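You operate a simulated robot arm through the tools that you are given. There is no shell and no other tool. Be economical: measure what you need, move in short steps, check, and stop when the job is done.

You run a simulated robot arm. Do the job below in one go: nothing can be reset, and whatever is moved stays where it is left.

Task
Pull-test the hose end on the jig: pass tray at 200 N, else redo tray.
Fine: lock the clamp before the pull, hand clear of the nest; free the clamp after.

Only the result counts: the job must be done as asked and must still hold three seconds after the hand-in. Knocking over, shifting, dropping, spilling or breaking anything else fails it.

Robot
A 7-joint arm with a two-finger parallel gripper, fixed in place. Base frame: the origin is at the foot of the arm, x ahead of it, y to its left, z up; the work surface is at about z = 0. Units: cm, degrees, N and s.
With the tool pointing down near the work surface it reaches from about 24 to 62 cm from the base axis. Its first joint turns from -66.0 to 66.0 degrees. Payload 2.6 kg.
Tool frame: the origin (TCP) lies between the finger pads and is the grasp point; the fingertips stand 3 cm ahead of it; z points along the fingers, y is the line along which they close. Largest opening 9.4 cm; finger width 2.8, thickness 1; the body of the gripper, 5 by 9.6 cm, starts 5.5 cm behind the TCP.
Orientation is told as [roll, pitch, yaw] about the base's x, y, z axes, in that order, counted from this pose: with the fingers straight down and closing along the base's y, the tool's x points along the base's -x, its y along +y and its z along -z.

Tools
- The arm moves only by the tool nudge_tool. Its argument "targets" is a list of rows, each a list of 3 entries, a list of its own where there are three numbers: the turn, a rotation vector about the base's x, y, z in units of 180 degrees (1.0 is 180 degrees), then the shift along the base's x, y, z in units of 100 mm (1.0 is 100 mm), then the finger opening in cm, from 0 to 9.4. In form: [[[ax, ay, az], [tx, ty, tz], gripper], ...]. A call has 1 to 12 rows; each row is the pose to reach, as a shift and turn from the pose commanded when the call began. A call with a number of a shift or a turn outside -1 to 1 is refused whole. Each row takes 0.2 s and may step no farther than 5 cm and 8.6 degrees from the row before; otherwise, or with a gripper value out of range, the whole call is refused. A pose out of reach is approached as far as the arm can. The call stops where the force on the tool passes 70 N (or 10 N more than at its start, if that is more) or the arm is blocked; 0.2 s more then pass. Each finger travels about 7.2 cm/s and halts on what it meets, pressing with about 30 N; the grip force reading is that of the motor and also rises with nothing between the fingers. The clock runs only during rows and for 0.2 s after the last one: add rows that repeat a pose to give the fingers time. The reply holds the time, the measured pose of the TCP, the force on the tool along the base axes, the opening and the grip force, in the units named above and with some noise.
- Cameras (640 x 400 px; columns grow to the right, rows downward): "scene" is fixed at [2.13, 42.28, 56.81]; the picture's right is [-0.87, -0.49, 0.00], its down [-0.25, 0.45, -0.86] and it looks along [0.42, -0.75, -0.51] (base axes); focal length 342 px, centre (320, 200). "wrist" rides on the gripper at [-3.7, 0, -5.8] in the tool frame; the picture's right is [0.00, -1.00, 0.00], its down [0.97, 0.00, -0.24] and it looks along [0.24, 0.00, 0.97] (tool axes); focal length 218 px, centre (320, 200). There is no depth. A picture from a camera that has moved, and an enlarged one, comes with that camera's place and axes in the base frame and with its lens.
- snapshot(camera): a new picture of that camera. It takes no simulated time.
- zoom(camera, box): a new picture of the part [left, top, right, bottom] of that camera's present view, enlarged. It takes no simulated time.
- hand_in(): hands the job in; it is judged then, once.

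Work in short steps. Places have to be worked out from the pictures, the camera data and where the tool is seen: move nearer, look again, correct. Check each grasp and each placing, and mend what went wrong. You have 120 turns and 64 pictures in all, those below and enlarged ones among them. Open the gripper and draw the arm clear of the work before you hand the job in, unless the task says otherwise; then end with one line.

The tools are called after "Call:" as name(argument=value, ...) on one line, values as JSON. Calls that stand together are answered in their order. nudge_tool: Moves the arm, as the interface text tells. Its arguments: {"type":"object","properties":{"targets":{"type":"array","items":{"type":"array"}}},"required":["targets"]} The other tools are called the same way: snapshot (camera) takes a picture; zoom (camera, box) takes an enlarged picture of a part of a camera's view; hand_in () hands the job in.

At the start:

```text
time_s: 0.0
tcp_pos: [32.29, -7.44, 32.92]
tool_rot: [0.0, 0.0, 0.0]
wrist_force: [0.0, 1.0, -0.9]
gripper_width: 9.39
grasp_force: 0.2
```

scene: 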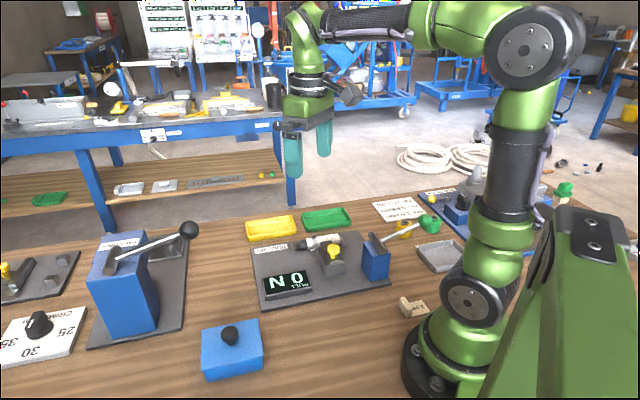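
wrist: 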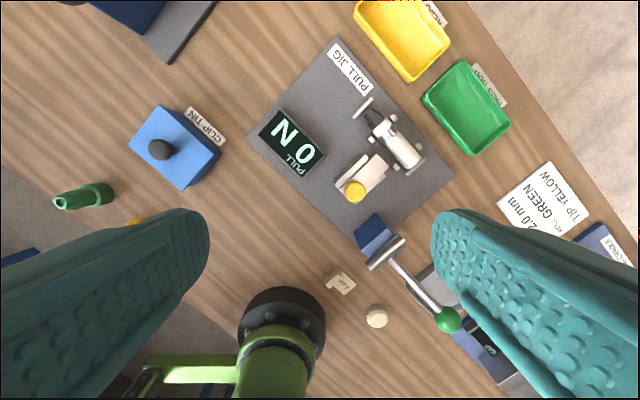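

The jig sits in the middle of the wrist view, with a display, a nest with the hose end, a yellow-knobbed clamp and a green-knobbed lever. I'll zoom in on it from both cameras.

Call:
zoom(camera="scene", box=[230, 170, 470, 320])

Call:
zoom(camera="wrist", box=[240, 30, 540, 218])

Call:
zoom(camera="wrist", box=[310, 200, 630, 400])

```text
2.67 times, centred on (350, 245) of scene
camera zoom: at [2.13, 42.28, 56.81], right [-0.87, -0.49, 0.0], down [-0.25, 0.45, -0.86], along [0.42, -0.75, -0.51], focal length 912 px, centre (240, 80)
```

zoom: 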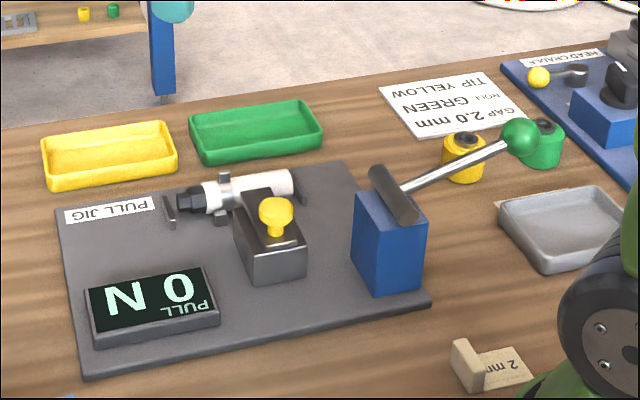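

```text
2.13 times, centred on (390, 124) of wrist
camera zoom: at [35.95, -7.39, 38.68], right [0.0, -1.0, 0.0], down [-0.97, 0.0, 0.24], along [-0.24, 0.0, -0.97], focal length 464 px, centre (171, 362)
```

zoom: 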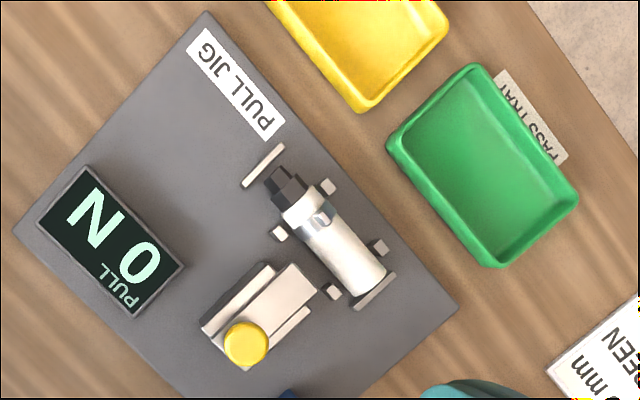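

```text
2.00 times, centred on (470, 300) of wrist
camera zoom: at [35.95, -7.39, 38.68], right [0.0, -1.0, 0.0], down [-0.97, 0.0, 0.24], along [-0.24, 0.0, -0.97], focal length 436 px, centre (20, 0)
```

zoom: 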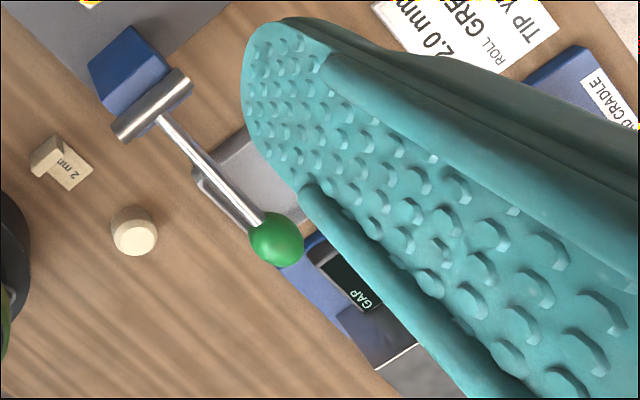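

The plate lies at 45° in the base frame. I put the knob at about (29.3, -12.7, 7), the pivot at about (20.6, -17.2, 9.4) and the green ball at about (12.7, -25, 13.3). I'll turn 45° and come lower over the jig to look.

Call:
nudge_tool(targets=[[[0, 0, 0.042], [0, -0.1, -0.15], 9.3], [[0, 0, 0.084], [0, -0.2, -0.3], 9.3], [[0, 0, 0.126], [0, -0.3, -0.5], 9.3], [[0, 0, 0.168], [0, -0.4, -0.7], 9.3], [[0, 0, 0.21], [0, -0.5, -0.9], 9.3], [[0, 0, 0.25], [0, -0.6, -1.0], 9.3]])

Call:
snapshot(camera="wrist")

```text
time_s: 1.4
tcp_pos: [32.17, -13.45, 22.95]
tool_rot: [0.0, 0.0, 45.1]
wrist_force: [0.3, -0.4, 0.3]
gripper_width: 9.29
grasp_force: 0.0
```

```text
58 pictures are left
camera wrist: at [34.86, -10.82, 28.7], right [0.71, -0.71, 0.0], down [-0.68, -0.69, 0.24], along [-0.17, -0.17, -0.97], focal length 218 px, centre (320, 200)
```

wrist: 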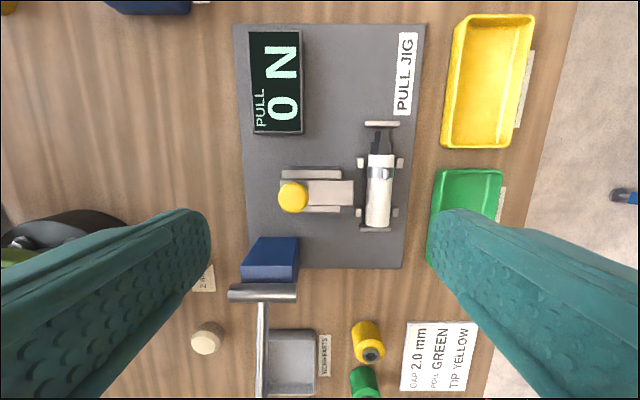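

Call:
zoom(camera="wrist", box=[240, 110, 432, 230])

Call:
zoom(camera="scene", box=[282, 220, 402, 295])

```text
3.33 times, centred on (336, 170) of wrist
camera zoom: at [34.86, -10.82, 28.7], right [0.71, -0.71, 0.0], down [-0.68, -0.69, 0.24], along [-0.17, -0.17, -0.97], focal length 728 px, centre (267, 300)
```

zoom: 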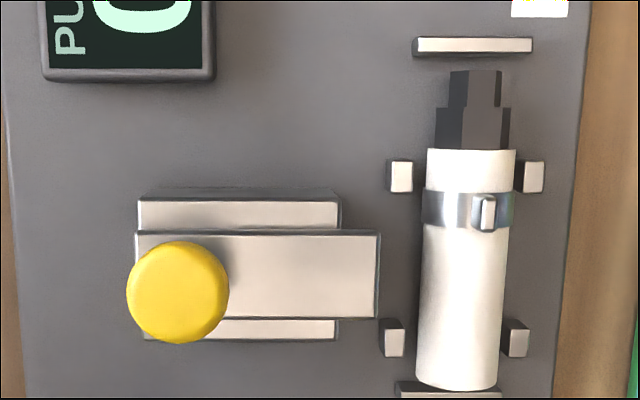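

```text
5.33 times, centred on (342, 258) of scene
camera zoom: at [2.13, 42.28, 56.81], right [-0.87, -0.49, 0.0], down [-0.25, 0.45, -0.86], along [0.42, -0.75, -0.51], focal length 1825 px, centre (203, -107)
```

zoom: 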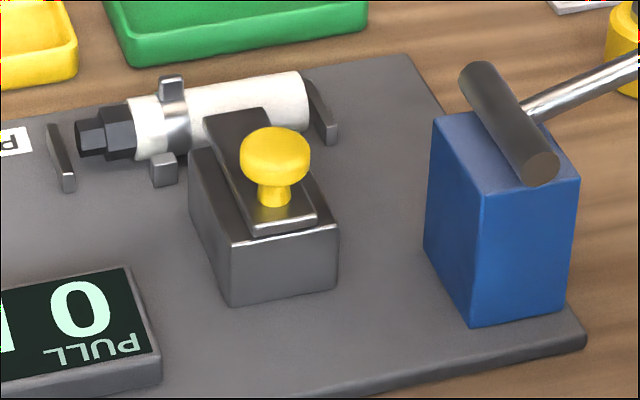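

The clamp is a sliding bar with a mushroom knob: the cap is at about (29.3, -12.6, 7) and the bar top at z ≈ 5. It slides along (0.71, -0.71) toward the hose. I'll go above the knob first and check the alignment.

Call:
nudge_tool(targets=[[[0, 0, 0], [-0.1, 0.03, -0.4], 6.5], [[0, 0, 0], [-0.2, 0.06, -0.75], 6.5], [[0, 0, 0], [-0.287, 0.085, -1.0], 6.5], [[0, 0, 0], [-0.287, 0.085, -1.0], 6.5]])

Call:
snapshot(camera="wrist")

Call:
zoom(camera="scene", box=[230, 130, 470, 280])

```text
time_s: 2.4
tcp_pos: [29.32, -12.49, 12.74]
tool_rot: [0.0, 0.0, 45.0]
wrist_force: [0.0, -0.1, 0.5]
gripper_width: 6.48
grasp_force: 0.0
```

```text
55 pictures are left
camera wrist: at [32.04, -9.86, 18.62], right [0.71, -0.71, 0.0], down [-0.69, -0.69, 0.24], along [-0.17, -0.17, -0.97], focal length 218 px, centre (320, 200)
```

wrist: 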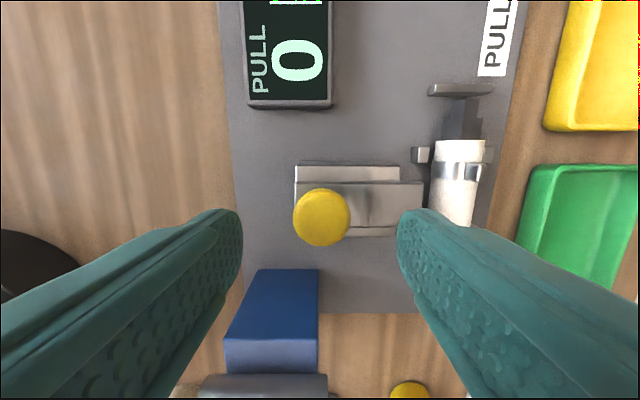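

```text
2.67 times, centred on (350, 205) of scene
camera zoom: at [2.13, 42.28, 56.81], right [-0.87, -0.49, 0.0], down [-0.25, 0.45, -0.86], along [0.42, -0.75, -0.51], focal length 912 px, centre (240, 187)
```

zoom: 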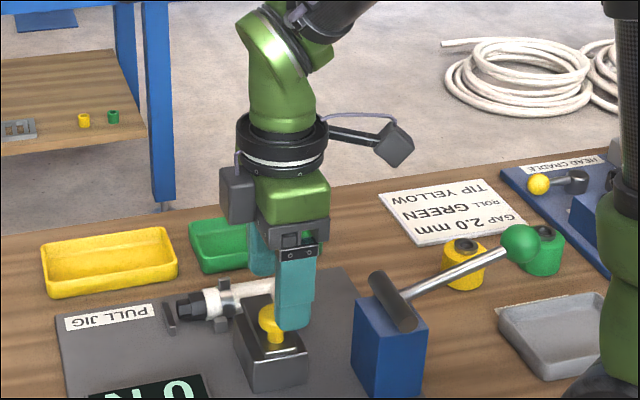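

The knob is centred between the fingers. I'll lower to TCP z ≈ 8.6 and close on the cap.

Call:
nudge_tool(targets=[[[0, 0, 0], [0, 0, -0.25], 6.5], [[0, 0, 0], [0, 0, -0.41], 6.5], [[0, 0, 0], [0, 0, -0.41], 2.0], [[0, 0, 0], [0, 0, -0.41], 2.0], [[0, 0, 0], [0, 0, -0.41], 2.0], [[0, 0, 0], [0, 0, -0.41], 2.0]])

Call:
zoom(camera="scene", box=[260, 190, 420, 290])

```text
time_s: 3.8
tcp_pos: [29.37, -12.69, 8.63]
tool_rot: [0.0, -0.1, 45.0]
wrist_force: [9.1, -5.2, -13.9]
gripper_width: 2.89
grasp_force: 45.3
```

```text
4.00 times, centred on (340, 240) of scene
camera zoom: at [2.14, 42.28, 56.81], right [-0.87, -0.49, 0.0], down [-0.25, 0.45, -0.86], along [0.42, -0.75, -0.51], focal length 1369 px, centre (240, 40)
```

zoom: 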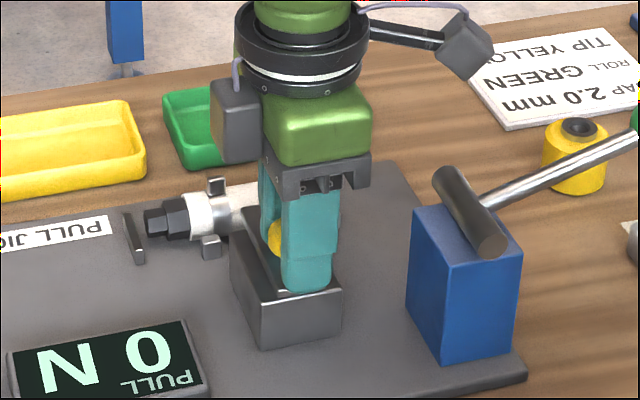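

The knob is gripped at 2.9 cm wide. I'll slide it toward the hose in small steps.

Call:
nudge_tool(targets=[[[0, 0, 0], [0.035, -0.035, 0], 2.0], [[0, 0, 0], [0.07, -0.07, 0], 2.0], [[0, 0, 0], [0.105, -0.105, 0], 2.0], [[0, 0, 0], [0.14, -0.14, 0], 2.0]])

Call:
zoom(camera="scene", box=[260, 190, 420, 290])

```text
time_s: 4.8
tcp_pos: [30.63, -13.88, 8.63]
tool_rot: [0.3, 0.0, 45.1]
wrist_force: [5.1, 6.7, -32.9]
gripper_width: 2.89
grasp_force: 45.1
```

```text
4.00 times, centred on (340, 240) of scene
camera zoom: at [2.14, 42.27, 56.81], right [-0.87, -0.49, 0.0], down [-0.25, 0.45, -0.86], along [0.42, -0.75, -0.51], focal length 1369 px, centre (240, 40)
```

zoom: 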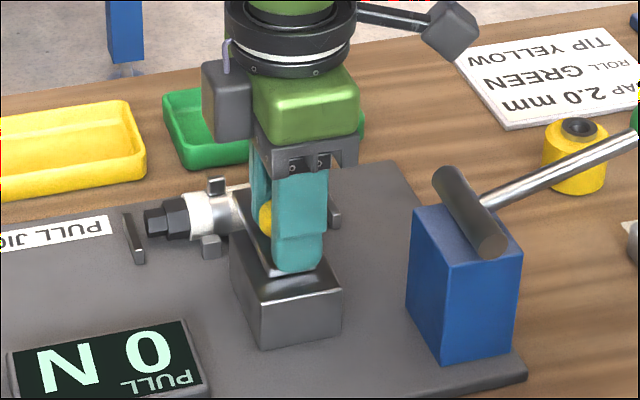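

The bar moved 1.8 cm, but the vertical load grew. I'll change the height slightly to learn which way relieves it.

Call:
nudge_tool(targets=[[[0, 0, 0], [0, 0, 0.01], 2.0], [[0, 0, 0], [0, 0, 0.01], 2.0]])

```text
time_s: 5.4
tcp_pos: [30.64, -13.83, 8.81]
tool_rot: [0.2, 0.2, 45.1]
wrist_force: [5.1, 6.3, -36.1]
gripper_width: 2.91
grasp_force: 45.1
```

Raising it added load, so the tool is being held down. I'll lower it a little and carry on sliding.

Call:
nudge_tool(targets=[[[0, 0, 0], [0, 0, -0.03], 2.0], [[0, 0, 0], [0.0, 0, -0.03], 2.0]])

Call:
nudge_tool(targets=[[[0, 0, 0], [0.035, -0.035, 0], 2.0], [[0, 0, 0], [0.07, -0.07, 0], 2.0], [[0, 0, 0], [0.105, -0.105, 0], 2.0], [[0, 0, 0], [0.14, -0.14, 0], 2.0]])

Call:
zoom(camera="scene", box=[260, 190, 420, 290])

```text
time_s: 6.0
tcp_pos: [30.95, -14.1, 8.71]
tool_rot: [-0.4, -0.1, 45.0]
wrist_force: [-0.2, -0.1, 14.2]
gripper_width: 2.9
grasp_force: 45.0
```

```text
time_s: 7.0
tcp_pos: [32.19, -15.4, 8.52]
tool_rot: [-0.2, 0.0, 45.0]
wrist_force: [-4.2, -2.7, 37.1]
gripper_width: 2.9
grasp_force: 45.2
```

```text
4.00 times, centred on (340, 240) of scene
camera zoom: at [2.12, 42.29, 56.8], right [-0.87, -0.49, 0.0], down [-0.25, 0.45, -0.86], along [0.42, -0.75, -0.51], focal length 1369 px, centre (240, 40)
```

zoom: 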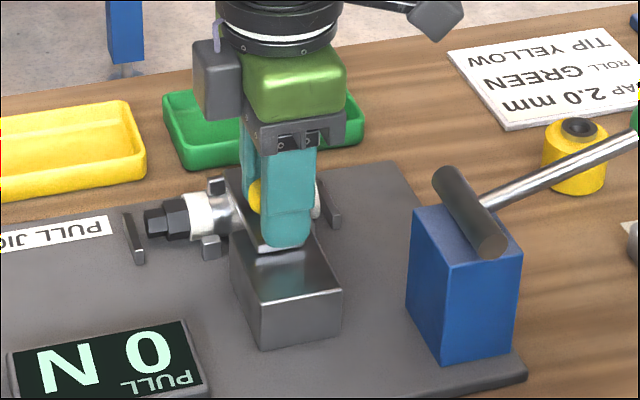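

The bar has slid about 4 cm and is over the hose, with no stop reached yet. I'll trim the height and continue.

Call:
nudge_tool(targets=[[[0, 0, 0], [0, 0, 0.012], 2.0], [[0, 0, 0], [0.025, -0.025, 0.012], 2.0], [[0, 0, 0], [0.05, -0.05, 0.012], 2.0], [[0, 0, 0], [0.07, -0.07, 0.012], 2.0]])

Call:
snapshot(camera="wrist")

```text
time_s: 8.0
tcp_pos: [32.62, -15.77, 8.57]
tool_rot: [0.6, 0.0, 44.8]
wrist_force: [-24.2, 11.5, 36.2]
gripper_width: 2.89
grasp_force: 44.9
```

```text
50 pictures are left
camera wrist: at [35.35, -13.24, 14.44], right [0.71, -0.71, -0.01], down [-0.69, -0.69, 0.24], along [-0.18, -0.16, -0.97], focal length 218 px, centre (320, 200)
```

wrist: 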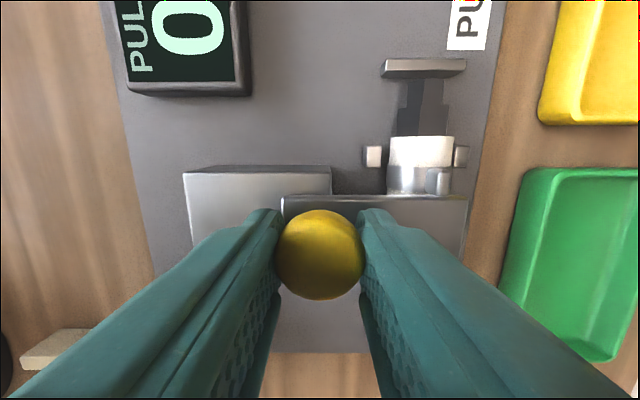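

The bar now covers the hose and about 27 N pushes back, so it looks like the stop. I'll press a bit more to confirm it's home.

Call:
nudge_tool(targets=[[[0, 0, 0], [0.02, -0.02, 0.02], 2.0], [[0, 0, 0], [0.03, -0.03, 0.02], 2.0]])

```text
time_s: 8.6
tcp_pos: [32.69, -15.91, 8.56]
tool_rot: [1.4, 0.3, 44.8]
wrist_force: [-32.8, 28.2, 14.6]
gripper_width: 2.91
grasp_force: 45.3
```

The bar is firm against its stop. I'll release, rise, and look.

Call:
nudge_tool(targets=[[[0, 0, 0], [-0.03, 0.03, 0], 2.0], [[0, 0, 0], [-0.06, 0.06, 0], 5.0], [[0, 0, 0], [-0.06, 0.06, 0], 6.0], [[0, 0, 0], [-0.06, 0.06, 0], 6.0], [[0, 0, 0], [-0.06, 0.06, 0.4], 6.0], [[0, 0, 0], [-0.06, 0.06, 0.8], 6.0], [[0, 0, 0], [-0.06, 0.06, 1.0], 6.0]])

Call:
snapshot(camera="wrist")

Call:
zoom(camera="scene", box=[260, 190, 420, 290])

```text
time_s: 10.2
tcp_pos: [32.53, -15.73, 18.88]
tool_rot: [0.0, 0.0, 45.1]
wrist_force: [0.2, -0.7, -0.2]
gripper_width: 6.01
grasp_force: 0.0
```

```text
49 pictures are left
camera wrist: at [35.25, -13.08, 24.66], right [0.71, -0.71, 0.0], down [-0.69, -0.69, 0.24], along [-0.17, -0.17, -0.97], focal length 218 px, centre (320, 200)
```

wrist: 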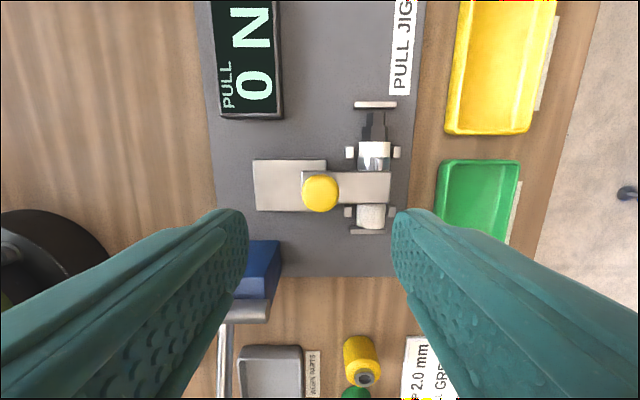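

```text
4.00 times, centred on (340, 240) of scene
camera zoom: at [2.13, 42.28, 56.81], right [-0.87, -0.49, 0.0], down [-0.25, 0.45, -0.86], along [0.42, -0.75, -0.51], focal length 1369 px, centre (240, 40)
```

zoom: 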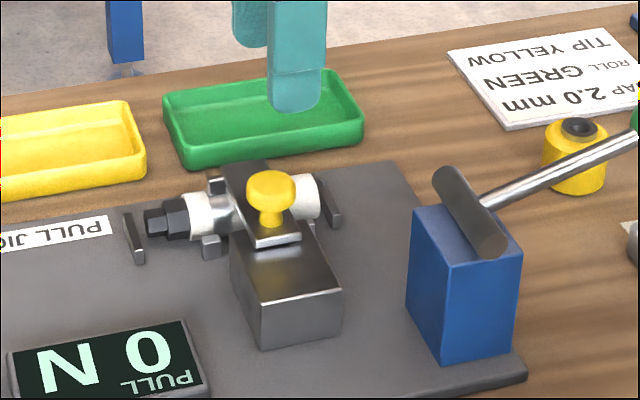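

The clamp bar is seated over the hose with the hand clear of it. Next is the lever, so I'll move over toward the green ball at (12.7, -25, 13.3), staying high.

Call:
nudge_tool(targets=[[[0, 0, 0], [-0.2, -0.1, 0.3], 6], [[0, 0, 0], [-0.5, -0.25, 0.5], 6], [[0, 0, 0], [-0.8, -0.4, 0.5], 6], [[0, 0, 0], [-0.95, -0.47, 0.5], 6]])

Call:
nudge_tool(targets=[[[0, 0, 0], [-0.25, -0.1, 0], 6], [[0, 0, 0], [-0.5, -0.2, 0], 6], [[0, 0, 0], [-0.75, -0.3, 0], 6], [[0, 0, 0], [-0.93, -0.38, -0.1], 6], [[0, 0, 0], [-0.93, -0.38, -0.1], 6]])

Call:
snapshot(camera="wrist")

Call:
snapshot(camera="scene")

```text
time_s: 11.2
tcp_pos: [23.04, -20.48, 23.87]
tool_rot: [0.1, 0.0, 45.0]
wrist_force: [-0.1, -0.4, -0.4]
gripper_width: 5.99
grasp_force: 0.0
```

```text
time_s: 12.4
tcp_pos: [13.84, -24.29, 22.96]
tool_rot: [0.0, 0.0, 45.0]
wrist_force: [-0.1, -0.2, -0.2]
gripper_width: 6.01
grasp_force: 0.0
```

```text
47 pictures are left
camera wrist: at [16.39, -21.62, 28.73], right [0.71, -0.71, 0.0], down [-0.69, -0.69, 0.24], along [-0.17, -0.17, -0.97], focal length 218 px, centre (320, 200)
```

wrist: 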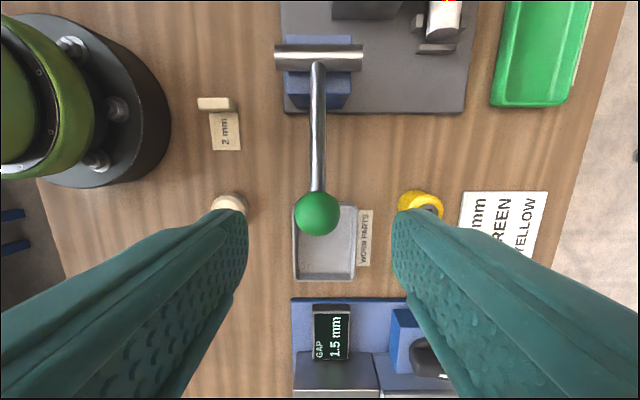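

```text
46 pictures are left
```

scene: 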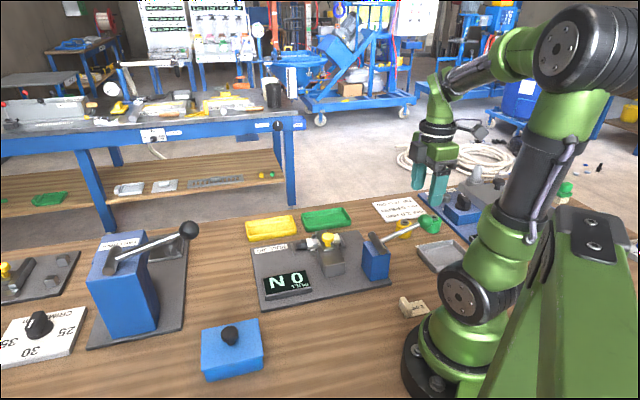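

The ball is about 1.1 cm farther along tool x. I'll centre on it, descend and grip it.

Call:
nudge_tool(targets=[[[0, 0, 0], [-0.094, -0.06, -0.3], 6], [[0, 0, 0], [-0.094, -0.06, -0.6], 6], [[0, 0, 0], [-0.094, -0.06, -0.83], 6], [[0, 0, 0], [-0.094, -0.06, -0.83], 6]])

Call:
snapshot(camera="wrist")

Call:
zoom(camera="scene", box=[350, 130, 510, 230])

```text
time_s: 13.4
tcp_pos: [12.86, -24.78, 14.65]
tool_rot: [0.1, 0.0, 45.1]
wrist_force: [-0.3, 0.0, -1.0]
gripper_width: 6.0
grasp_force: 0.0
```

```text
45 pictures are left
camera wrist: at [15.47, -22.21, 20.32], right [0.71, -0.71, 0.0], down [-0.69, -0.69, 0.24], along [-0.17, -0.17, -0.97], focal length 218 px, centre (320, 200)
```

wrist: 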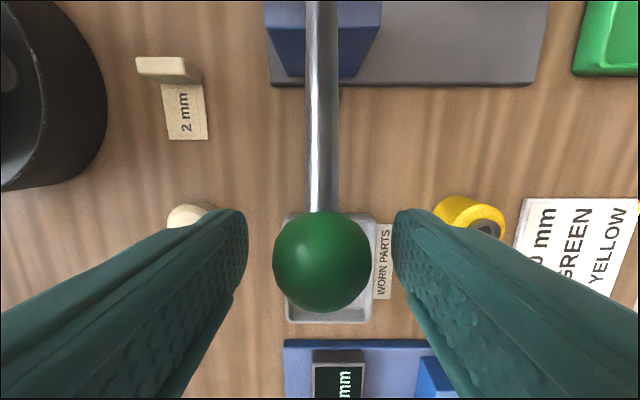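

```text
4.00 times, centred on (430, 180) of scene
camera zoom: at [2.13, 42.28, 56.81], right [-0.87, -0.49, 0.0], down [-0.25, 0.45, -0.86], along [0.42, -0.75, -0.51], focal length 1369 px, centre (-120, 280)
```

zoom: 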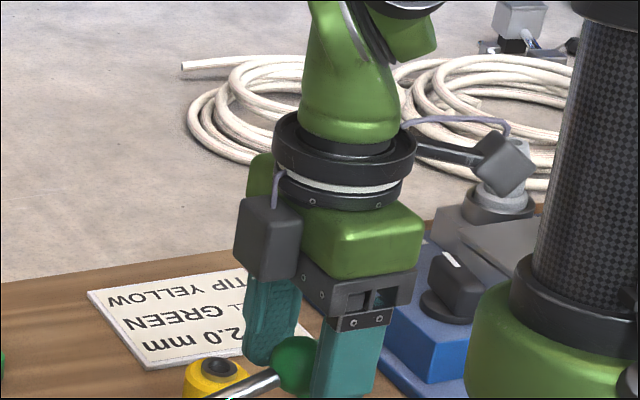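

The ball sits between the fingers. I'll close on it.

Call:
nudge_tool(targets=[[[0, 0, 0], [-0.015, -0.015, 0], 4], [[0, 0, 0], [-0.015, -0.015, 0], 2], [[0, 0, 0], [-0.015, -0.015, 0], 2], [[0, 0, 0], [-0.015, -0.015, 0], 2]])

```text
time_s: 14.4
tcp_pos: [12.7, -25.04, 14.44]
tool_rot: [-0.1, 0.0, 45.1]
wrist_force: [11.0, -5.8, -5.3]
gripper_width: 3.28
grasp_force: 44.8
```

The ball is gripped. I'll try a small arc downward first, then read the display.

Call:
nudge_tool(targets=[[[0, 0, 0], [-0.01, -0.01, -0.045], 2], [[0, 0, 0], [-0.019, -0.019, -0.0885], 2]])

Call:
zoom(camera="scene", box=[240, 190, 480, 340])

```text
time_s: 15.0
tcp_pos: [12.54, -25.11, 13.62]
tool_rot: [-0.1, -0.2, 45.1]
wrist_force: [9.5, -0.4, 12.1]
gripper_width: 3.31
grasp_force: 44.8
```

```text
2.67 times, centred on (360, 265) of scene
camera zoom: at [2.13, 42.28, 56.8], right [-0.87, -0.49, 0.0], down [-0.25, 0.45, -0.86], along [0.42, -0.75, -0.51], focal length 912 px, centre (213, 27)
```

zoom: 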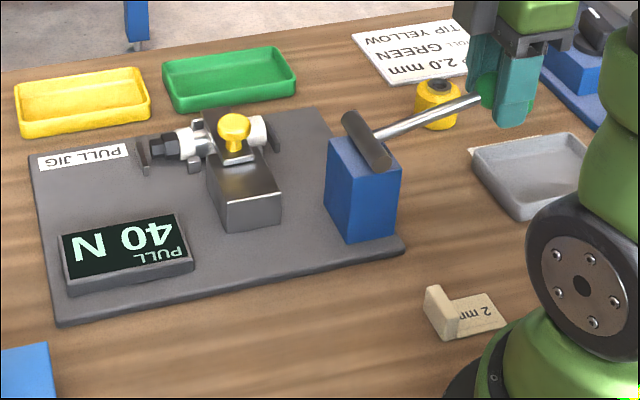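

Down is the right direction, and the display reads 40 N. I'll continue about 10° along the arc.

Call:
nudge_tool(targets=[[[0, 0, 0], [-0.008, -0.008, -0.05], 2], [[0, 0, 0], [-0.016, -0.016, -0.1], 2], [[0, 0, 0], [-0.02, -0.02, -0.15], 2], [[0, 0, 0], [-0.025, -0.025, -0.2], 2]])

Call:
zoom(camera="scene", box=[240, 190, 480, 340])

```text
time_s: 16.0
tcp_pos: [12.21, -25.49, 11.78]
tool_rot: [-0.1, 0.0, 45.0]
wrist_force: [11.3, -3.3, 15.3]
gripper_width: 3.34
grasp_force: 45.0
```

```text
2.67 times, centred on (360, 265) of scene
camera zoom: at [2.13, 42.28, 56.8], right [-0.87, -0.49, 0.0], down [-0.25, 0.45, -0.86], along [0.42, -0.75, -0.51], focal length 912 px, centre (213, 27)
```

zoom: 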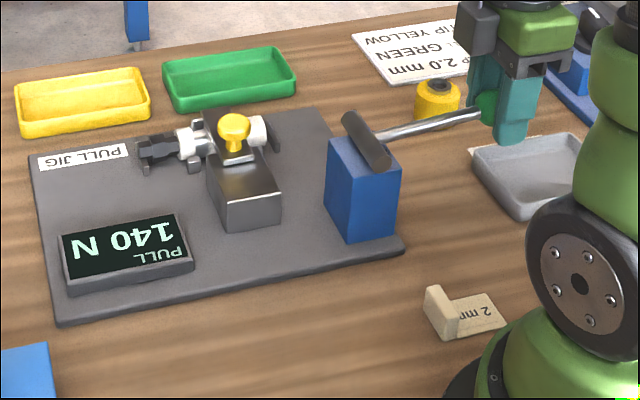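

It reads 140 N, and the tip seems to have shifted from the hose. I'll go on another ~5° in small steps.

Call:
nudge_tool(targets=[[[0, 0, 0], [-0.003, -0.003, -0.045], 2], [[0, 0, 0], [-0.005, -0.005, -0.09], 2]])

Call:
zoom(camera="scene", box=[240, 220, 400, 320])

```text
time_s: 16.6
tcp_pos: [12.26, -25.52, 10.83]
tool_rot: [-0.2, 0.0, 45.0]
wrist_force: [13.4, -4.2, 16.4]
gripper_width: 3.35
grasp_force: 44.8
```

```text
4.00 times, centred on (320, 270) of scene
camera zoom: at [2.13, 42.28, 56.8], right [-0.87, -0.49, 0.0], down [-0.25, 0.45, -0.86], along [0.42, -0.75, -0.51], focal length 1369 px, centre (320, -80)
```

zoom: 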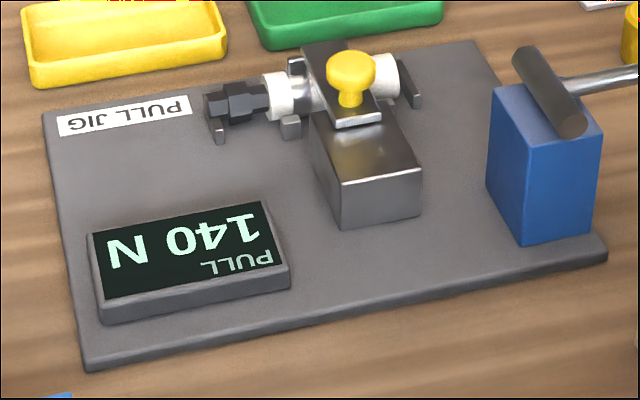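

The tip has slid out and the reading stays at 140 N, which looks like a failed crimp. I'll pull further to confirm it peaked.

Call:
nudge_tool(targets=[[[0, 0, 0], [0.0, 0.0, -0.05], 2], [[0, 0, 0], [0.002, 0.002, -0.1], 2], [[0, 0, 0], [0.006, 0.006, -0.15], 2], [[0, 0, 0], [0.013, 0.013, -0.2], 2]])

Call:
zoom(camera="scene", box=[240, 190, 480, 340])

```text
time_s: 17.6
tcp_pos: [12.32, -25.4, 8.71]
tool_rot: [-0.2, 0.1, 45.1]
wrist_force: [12.0, -4.0, 19.3]
gripper_width: 3.36
grasp_force: 45.1
```

```text
2.67 times, centred on (360, 265) of scene
camera zoom: at [2.13, 42.28, 56.8], right [-0.87, -0.49, 0.0], down [-0.25, 0.45, -0.86], along [0.42, -0.75, -0.51], focal length 912 px, centre (213, 27)
```

zoom: 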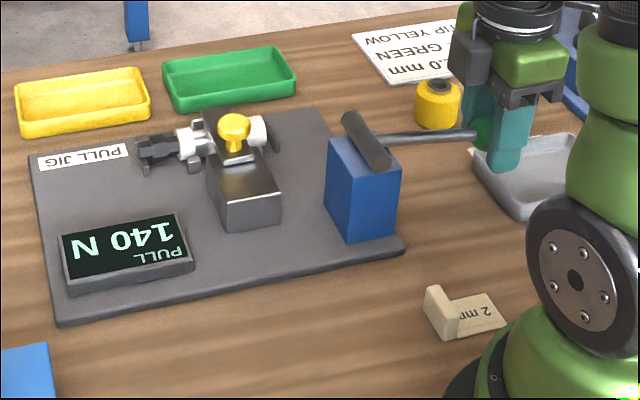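

The reading stays at 140 N while the lever travels on, so the tip has slipped and this one goes to redo. I'll bring the lever back along the same arc and let go.

Call:
nudge_tool(targets=[[[0, 0, 0], [-0.011, -0.011, 0.1], 2], [[0, 0, 0], [-0.013, -0.013, 0.2], 2], [[0, 0, 0], [-0.008, -0.008, 0.29], 2], [[0, 0, 0], [0.001, 0.001, 0.39], 2], [[0, 0, 0], [0.017, 0.017, 0.49], 2], [[0, 0, 0], [0.036, 0.036, 0.575], 2], [[0, 0, 0], [0.036, 0.036, 0.575], 2]])

Call:
zoom(camera="scene", box=[240, 190, 480, 340])

```text
time_s: 19.2
tcp_pos: [12.59, -25.2, 14.48]
tool_rot: [-0.2, 0.3, 45.2]
wrist_force: [13.7, -24.1, -19.8]
gripper_width: 3.32
grasp_force: 44.4
```

```text
2.67 times, centred on (360, 265) of scene
camera zoom: at [2.14, 42.27, 56.81], right [-0.87, -0.49, 0.0], down [-0.25, 0.45, -0.86], along [0.42, -0.75, -0.51], focal length 912 px, centre (213, 27)
```

zoom: 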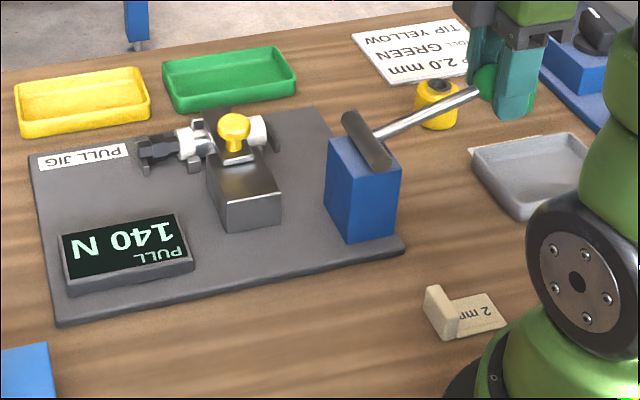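

The lever is back up. I'll release the ball, rise, and head back over the clamp knob.

Call:
nudge_tool(targets=[[[0, 0, 0], [0, 0, 0], 5], [[0, 0, 0], [0, 0, 0], 6.5], [[0, 0, 0], [0, 0, 0], 6.5], [[0, 0, 0], [0, 0, 0.3], 6.5], [[0, 0, 0], [0, 0, 0.6], 6.5], [[0, 0, 0], [0.2, 0.1, 0.8], 6.5], [[0, 0, 0], [0.5, 0.2, 0.8], 6.5], [[0, 0, 0], [0.8, 0.3, 0.8], 6.5], [[0, 0, 0], [1.0, 0.4, 0.8], 6.5]])

Call:
nudge_tool(targets=[[[0, 0, 0], [0.3, 0.15, 0], 6.5], [[0, 0, 0], [0.6, 0.3, 0], 6.5], [[0, 0, 0], [0.9, 0.45, -0.2], 6.5], [[0, 0, 0], [0.99, 0.54, -0.5], 6.5], [[0, 0, 0], [0.99, 0.54, -0.5], 6.5]])

Call:
snapshot(camera="wrist")

```text
time_s: 21.2
tcp_pos: [22.77, -21.01, 22.36]
tool_rot: [0.1, 0.0, 44.9]
wrist_force: [-0.5, 0.7, -0.6]
gripper_width: 6.49
grasp_force: 0.0
```

```text
time_s: 22.4
tcp_pos: [32.59, -15.66, 17.44]
tool_rot: [0.0, 0.0, 45.0]
wrist_force: [-0.7, 0.2, -0.1]
gripper_width: 6.51
grasp_force: 0.0
```

```text
38 pictures are left
camera wrist: at [35.22, -13.02, 23.3], right [0.71, -0.71, 0.0], down [-0.69, -0.69, 0.24], along [-0.17, -0.17, -0.97], focal length 218 px, centre (320, 200)
```

wrist: 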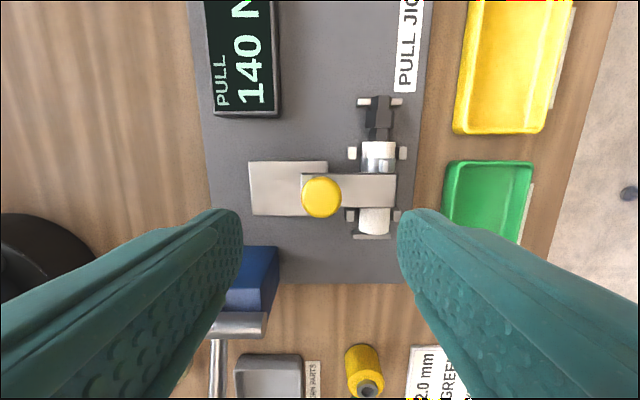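

The display holds 140 N and the hand is over the knob. I'll descend, grip it and slide the bar back.

Call:
nudge_tool(targets=[[[0, 0, 0], [0, 0, -0.35], 6.5], [[0, 0, 0], [0, 0, -0.7], 6.5], [[0, 0, 0], [0, 0, -0.875], 6.5], [[0, 0, 0], [0, 0, -0.875], 6.5], [[0, 0, 0], [0, 0, -0.875], 2], [[0, 0, 0], [0, 0, -0.875], 2], [[0, 0, 0], [0, 0, -0.875], 2], [[0, 0, 0], [0, 0, -0.875], 2]])

Call:
nudge_tool(targets=[[[0, 0, 0], [-0.035, 0.035, 0], 2.0], [[0, 0, 0], [-0.07, 0.07, 0], 2.0], [[0, 0, 0], [-0.105, 0.105, 0], 2.0], [[0, 0, 0], [-0.14, 0.14, 0], 2.0]])

```text
time_s: 24.2
tcp_pos: [32.66, -15.65, 8.65]
tool_rot: [-0.1, -0.1, 44.9]
wrist_force: [0.6, 0.1, -4.4]
gripper_width: 2.85
grasp_force: 45.2
```

```text
time_s: 25.2
tcp_pos: [31.04, -14.23, 8.76]
tool_rot: [0.1, 0.1, 45.0]
wrist_force: [-1.3, -2.1, -12.2]
gripper_width: 2.88
grasp_force: 45.4
```

It slides freely, so I'll continue back toward the start at (29.35, -12.6).

Call:
nudge_tool(targets=[[[0, 0, 0], [-0.035, 0.035, -0.01], 2.0], [[0, 0, 0], [-0.07, 0.07, -0.01], 2.0], [[0, 0, 0], [-0.105, 0.105, -0.01], 2.0], [[0, 0, 0], [-0.14, 0.14, -0.01], 2.0], [[0, 0, 0], [-0.17, 0.17, -0.01], 2.0]])

Call:
nudge_tool(targets=[[[0, 0, 0], [-0.02, 0.02, 0], 2.0], [[0, 0, 0], [-0.035, 0.035, 0], 2.0]])

```text
time_s: 26.4
tcp_pos: [29.49, -12.61, 8.75]
tool_rot: [-0.1, 0.0, 44.8]
wrist_force: [-7.6, -8.4, 19.4]
gripper_width: 2.89
grasp_force: 45.2
```

```text
time_s: 27.0
tcp_pos: [29.32, -12.48, 8.8]
tool_rot: [-0.9, -0.1, 45.1]
wrist_force: [20.6, -34.0, -13.8]
gripper_width: 2.86
grasp_force: 45.3
```

The bar is back at its open stop. I'll release, rise and look at the hose end.

Call:
nudge_tool(targets=[[[0, 0, 0], [0.025, -0.025, 0], 2.0], [[0, 0, 0], [0.025, -0.025, 0], 5.0], [[0, 0, 0], [0.025, -0.025, 0], 6.5], [[0, 0, 0], [0.025, -0.025, 0], 6.5], [[0, 0, 0], [0.025, -0.025, 0.4], 6.5], [[0, 0, 0], [0.1, -0.1, 0.75], 6.5], [[0, 0, 0], [0.4, -0.35, 0.9], 6.5], [[0, 0, 0], [0.5, -0.4, 0.9], 6.5], [[0, 0, 0], [0.5, -0.4, 0.9], 6.5]])

Call:
snapshot(camera="wrist")

Call:
zoom(camera="scene", box=[260, 205, 400, 292])

```text
time_s: 29.0
tcp_pos: [34.14, -16.2, 17.63]
tool_rot: [0.0, 0.0, 45.0]
wrist_force: [0.2, 0.3, -0.7]
gripper_width: 6.46
grasp_force: 0.1
```

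```text
37 pictures are left
camera wrist: at [36.78, -13.47, 23.54], right [0.71, -0.71, 0.0], down [-0.69, -0.69, 0.24], along [-0.17, -0.17, -0.97], focal length 218 px, centre (320, 200)
```

wrist: 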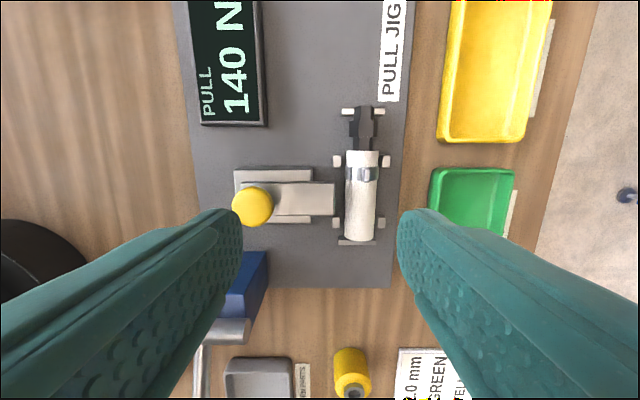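

```text
4.57 times, centred on (330, 248) of scene
camera zoom: at [2.13, 42.28, 56.81], right [-0.87, -0.49, 0.0], down [-0.25, 0.45, -0.86], along [0.42, -0.75, -0.51], focal length 1564 px, centre (274, -22)
```

zoom: 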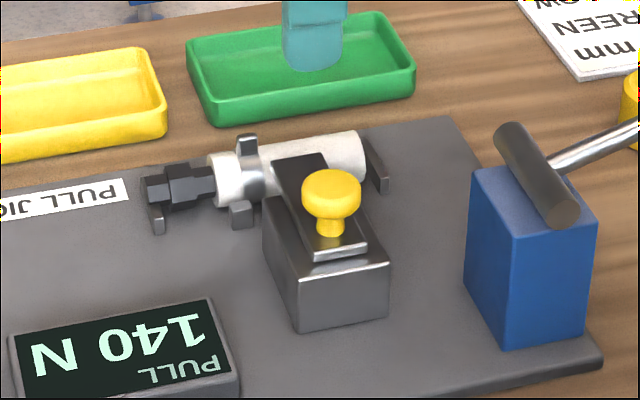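

The clamp is open and the tip is pulled out of the ferrule. The left finger has to drop into the gap of about 1.8 cm between the bar tip and the hose, so I'll zoom in and also check the yellow tray's label.

Call:
zoom(camera="wrist", box=[280, 90, 440, 250])

Call:
zoom(camera="wrist", box=[420, 0, 640, 140])

```text
2.50 times, centred on (360, 170) of wrist
camera zoom: at [36.78, -13.47, 23.54], right [0.71, -0.71, 0.0], down [-0.69, -0.69, 0.24], along [-0.17, -0.17, -0.97], focal length 546 px, centre (220, 275)
```

zoom: 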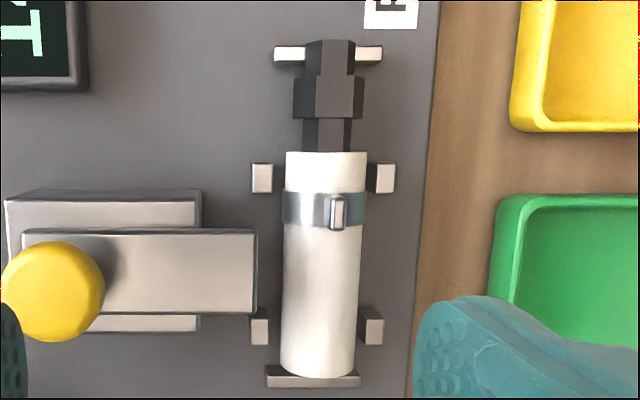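

```text
2.86 times, centred on (530, 70) of wrist
camera zoom: at [36.78, -13.47, 23.54], right [0.71, -0.71, 0.0], down [-0.69, -0.69, 0.24], along [-0.17, -0.17, -0.97], focal length 624 px, centre (-280, 571)
```

zoom: 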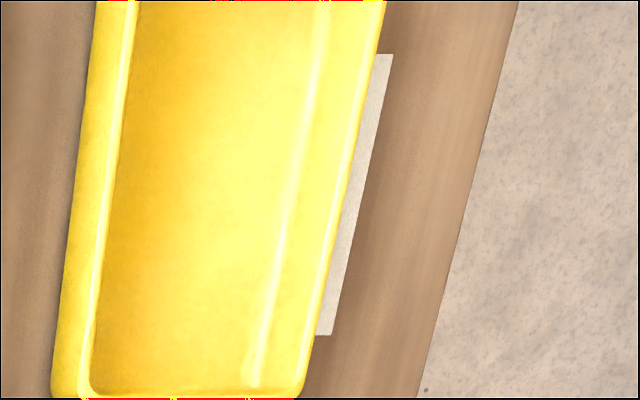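

The hose centre is at q = (x−y)/√2 ≈ 39.55, but the knob is at about 30.3 instead of its original 29.6. My relief move dragged it forward, leaving the gap too tight for a finger. I'll regrip the knob, push it fully back and release in place.

Call:
nudge_tool(targets=[[[0, 0, 0], [-0.25, 0.18, 0], 6.5], [[0, 0, 0], [-0.444, 0.32, -0.2], 6.5], [[0, 0, 0], [-0.444, 0.32, -0.5], 6.5], [[0, 0, 0], [-0.444, 0.32, -0.75], 6.5], [[0, 0, 0], [-0.444, 0.32, -0.9], 6.5], [[0, 0, 0], [-0.444, 0.32, -0.9], 6.5], [[0, 0, 0], [-0.444, 0.32, -0.9], 2], [[0, 0, 0], [-0.444, 0.32, -0.9], 2], [[0, 0, 0], [-0.444, 0.32, -0.9], 2], [[0, 0, 0], [-0.444, 0.32, -0.9], 2]])

```text
time_s: 31.2
tcp_pos: [29.67, -12.94, 8.58]
tool_rot: [0.0, 0.0, 45.0]
wrist_force: [1.1, -0.5, -3.9]
gripper_width: 2.87
grasp_force: 45.2
```

Call:
nudge_tool(targets=[[[0, 0, 0], [-0.02, 0.02, 0], 2.0], [[0, 0, 0], [-0.04, 0.04, 0], 2.0], [[0, 0, 0], [-0.055, 0.055, 0], 2.0]])

```text
time_s: 32.0
tcp_pos: [29.42, -12.63, 8.72]
tool_rot: [-0.5, -0.2, 45.1]
wrist_force: [22.3, -13.6, -22.2]
gripper_width: 2.88
grasp_force: 45.0
```

It's at the stop at q ≈ 29.7, the same as the start. I'll release with almost no relief and look again.

Call:
nudge_tool(targets=[[[0, 0, 0], [0.012, -0.012, 0], 2.0], [[0, 0, 0], [0.012, -0.012, 0], 5.0], [[0, 0, 0], [0.012, -0.012, 0], 6.5], [[0, 0, 0], [0.012, -0.012, 0], 6.5], [[0, 0, 0], [0.012, -0.012, 0.4], 6.5], [[0, 0, 0], [0.012, -0.012, 0.75], 6.5], [[0, 0, 0], [0.3, -0.25, 0.9], 6.5], [[0, 0, 0], [0.5, -0.4, 0.9], 6.5], [[0, 0, 0], [0.6, -0.5, 0.9], 4.2], [[0, 0, 0], [0.6, -0.5, 0.9], 4.2]])

Call:
snapshot(camera="wrist")

Call:
zoom(camera="wrist", box=[240, 90, 400, 250])

```text
time_s: 34.2
tcp_pos: [35.03, -17.51, 17.6]
tool_rot: [0.0, 0.0, 45.0]
wrist_force: [-1.1, -0.1, 0.4]
gripper_width: 4.19
grasp_force: 0.2
```

```text
33 pictures are left
camera wrist: at [37.73, -14.82, 23.57], right [0.71, -0.71, 0.0], down [-0.69, -0.69, 0.24], along [-0.17, -0.17, -0.97], focal length 218 px, centre (320, 200)
```

wrist: 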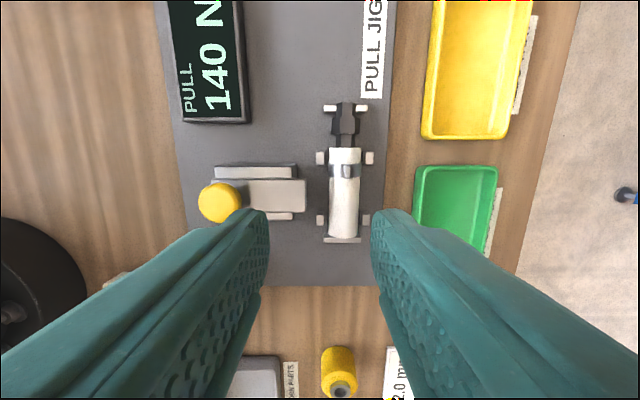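

```text
2.50 times, centred on (320, 170) of wrist
camera zoom: at [37.73, -14.82, 23.57], right [0.71, -0.71, 0.0], down [-0.69, -0.69, 0.24], along [-0.17, -0.17, -0.97], focal length 546 px, centre (320, 275)
```

zoom: 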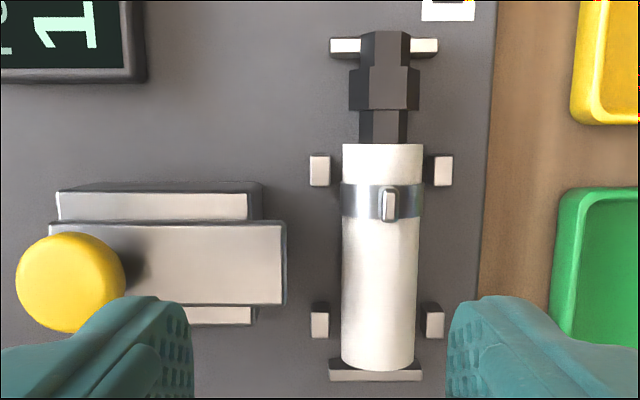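

With the bar fully back the gap is now about 2.2 cm. The hose centre line is at q ≈ 39.54, and I'll grip at p ≈ 12.6 between the posts, which is TCP (36.87, -19.05). I'll hover at z ≈ 10 to check first.

Call:
nudge_tool(targets=[[[0, 0, 0], [0.184, -0.154, 0], 4.4], [[0, 0, 0], [0.184, -0.154, -0.35], 4.4], [[0, 0, 0], [0.184, -0.154, -0.7], 4.4], [[0, 0, 0], [0.184, -0.154, -0.85], 4.4], [[0, 0, 0], [0.184, -0.154, -0.85], 4.4]])

Call:
snapshot(camera="wrist")

Call:
zoom(camera="scene", box=[260, 190, 420, 290])

```text
time_s: 35.4
tcp_pos: [37.08, -18.98, 9.12]
tool_rot: [0.0, 0.0, 45.0]
wrist_force: [0.3, 0.1, 0.4]
gripper_width: 4.38
grasp_force: 0.0
```

```text
31 pictures are left
camera wrist: at [39.62, -16.38, 14.95], right [0.71, -0.71, 0.0], down [-0.69, -0.69, 0.24], along [-0.17, -0.17, -0.97], focal length 218 px, centre (320, 200)
```

wrist: 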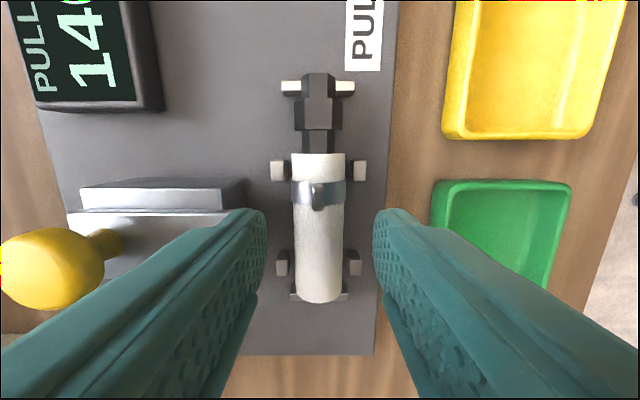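

```text
4.00 times, centred on (340, 240) of scene
camera zoom: at [2.13, 42.28, 56.81], right [-0.87, -0.49, 0.0], down [-0.25, 0.45, -0.86], along [0.42, -0.75, -0.51], focal length 1369 px, centre (240, 40)
```

zoom: 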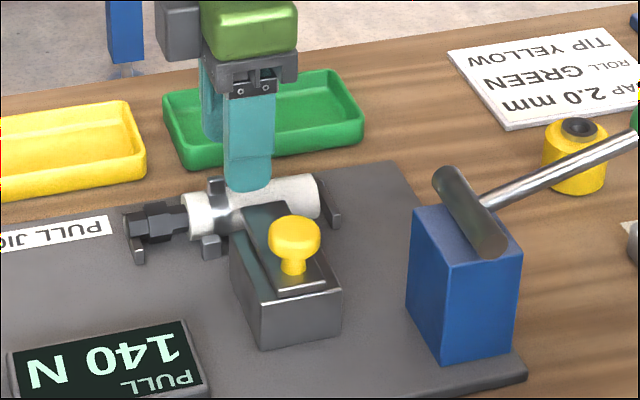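

The hose is dead centre between the fingers, and the fingers clear the posts and bar. I'll go down to z ≈ 4.6 in short steps.

Call:
nudge_tool(targets=[[[0, 0, 0], [0, 0, -0.15], 4.4], [[0, 0, 0], [0, 0, -0.3], 4.4], [[0, 0, 0], [0, 0, -0.4], 4.4], [[0, 0, 0], [0, 0, -0.45], 4.4], [[0, 0, 0], [0, 0, -0.45], 4.4]])

Call:
snapshot(camera="wrist")

```text
time_s: 36.4
tcp_pos: [37.41, -19.3, 5.65]
tool_rot: [-1.3, -0.3, 44.8]
wrist_force: [-1.8, 0.5, 9.5]
gripper_width: 4.51
grasp_force: 0.6
stopped in row 4: the force on the tool passed its limit (the readings are from after the stop); the commanded pose is now the measured one
```

```text
29 pictures are left
camera wrist: at [40.01, -16.72, 11.55], right [0.7, -0.71, 0.02], down [-0.69, -0.68, 0.24], along [-0.15, -0.18, -0.97], focal length 218 px, centre (320, 200)
```

wrist: 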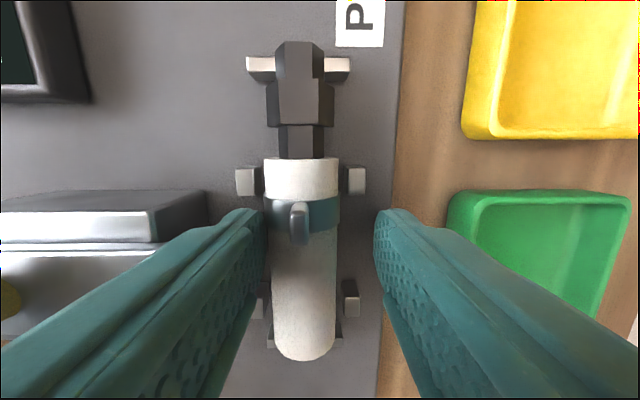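

Something stopped the left finger and pushed the tool about 0.5 cm toward +q. I'll look from the side before doing anything else.

Call:
zoom(camera="scene", box=[280, 205, 376, 265])

Call:
zoom(camera="wrist", box=[180, 150, 440, 380])

```text
6.67 times, centred on (328, 235) of scene
camera zoom: at [2.13, 42.28, 56.8], right [-0.87, -0.49, 0.0], down [-0.25, 0.45, -0.86], along [0.42, -0.75, -0.51], focal length 2281 px, centre (267, -33)
```

zoom: 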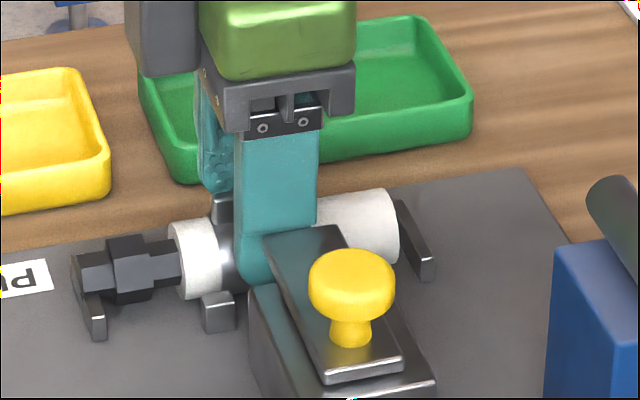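

```text
1.74 times, centred on (310, 265) of wrist
camera zoom: at [40.01, -16.72, 11.55], right [0.7, -0.71, 0.02], down [-0.69, -0.68, 0.24], along [-0.15, -0.18, -0.97], focal length 380 px, centre (337, 87)
```

zoom: 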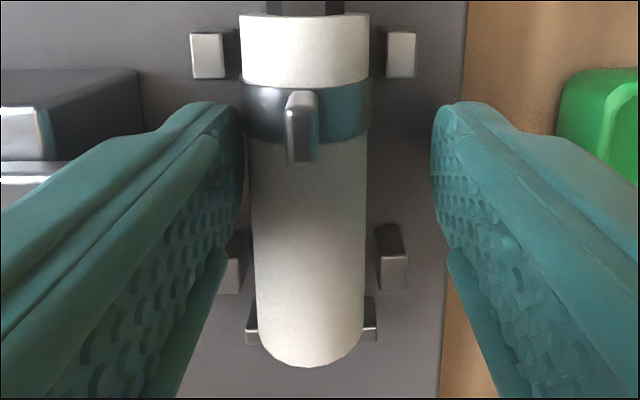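

The left finger is wedged lightly against the bar tip, still outside the hose, and the posts are clear. I'll lift 1.5 cm, straighten, bias about 0.5 cm toward +q, open a little more on the free side, and check.

Call:
nudge_tool(targets=[[[0, 0, 0], [0, 0, 0.1], 4.5], [[0.007, 0, 0], [0, 0, 0.2], 4.6], [[0.007, 0.001, 0], [0, 0, 0.3], 4.6], [[0.007, 0.001, 0], [0, 0, 0.3], 4.6]])

Call:
snapshot(camera="wrist")

Call:
zoom(camera="scene", box=[280, 205, 376, 265])

```text
time_s: 37.4
tcp_pos: [37.48, -19.56, 8.63]
tool_rot: [-0.1, -1.0, 44.9]
wrist_force: [0.2, 0.5, -0.5]
gripper_width: 4.61
grasp_force: 0.0
```

```text
26 pictures are left
camera wrist: at [40.0, -16.82, 14.52], right [0.7, -0.71, 0.0], down [-0.69, -0.69, 0.22], along [-0.16, -0.16, -0.97], focal length 218 px, centre (320, 200)
```

wrist: 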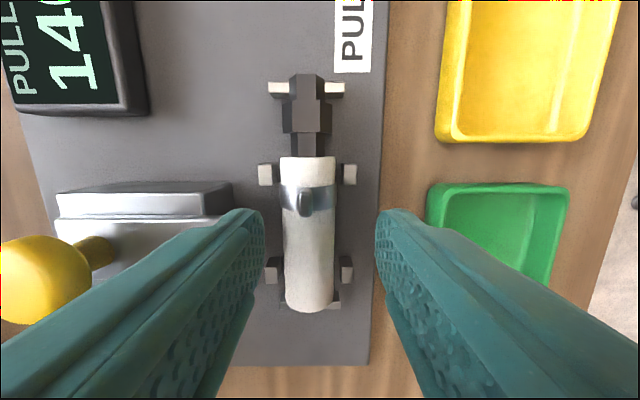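

```text
6.67 times, centred on (328, 235) of scene
camera zoom: at [2.13, 42.28, 56.81], right [-0.87, -0.49, 0.0], down [-0.25, 0.45, -0.86], along [0.42, -0.75, -0.51], focal length 2281 px, centre (267, -33)
```

zoom: 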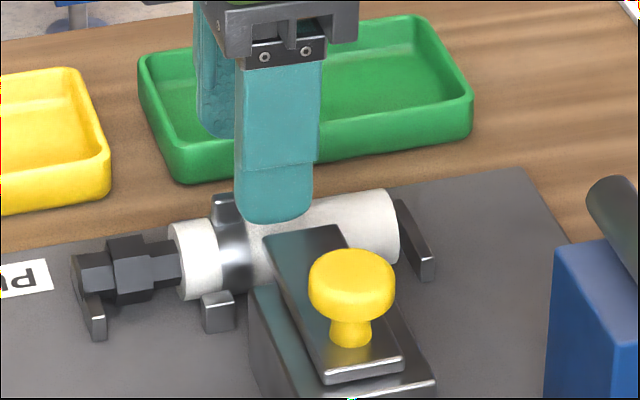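

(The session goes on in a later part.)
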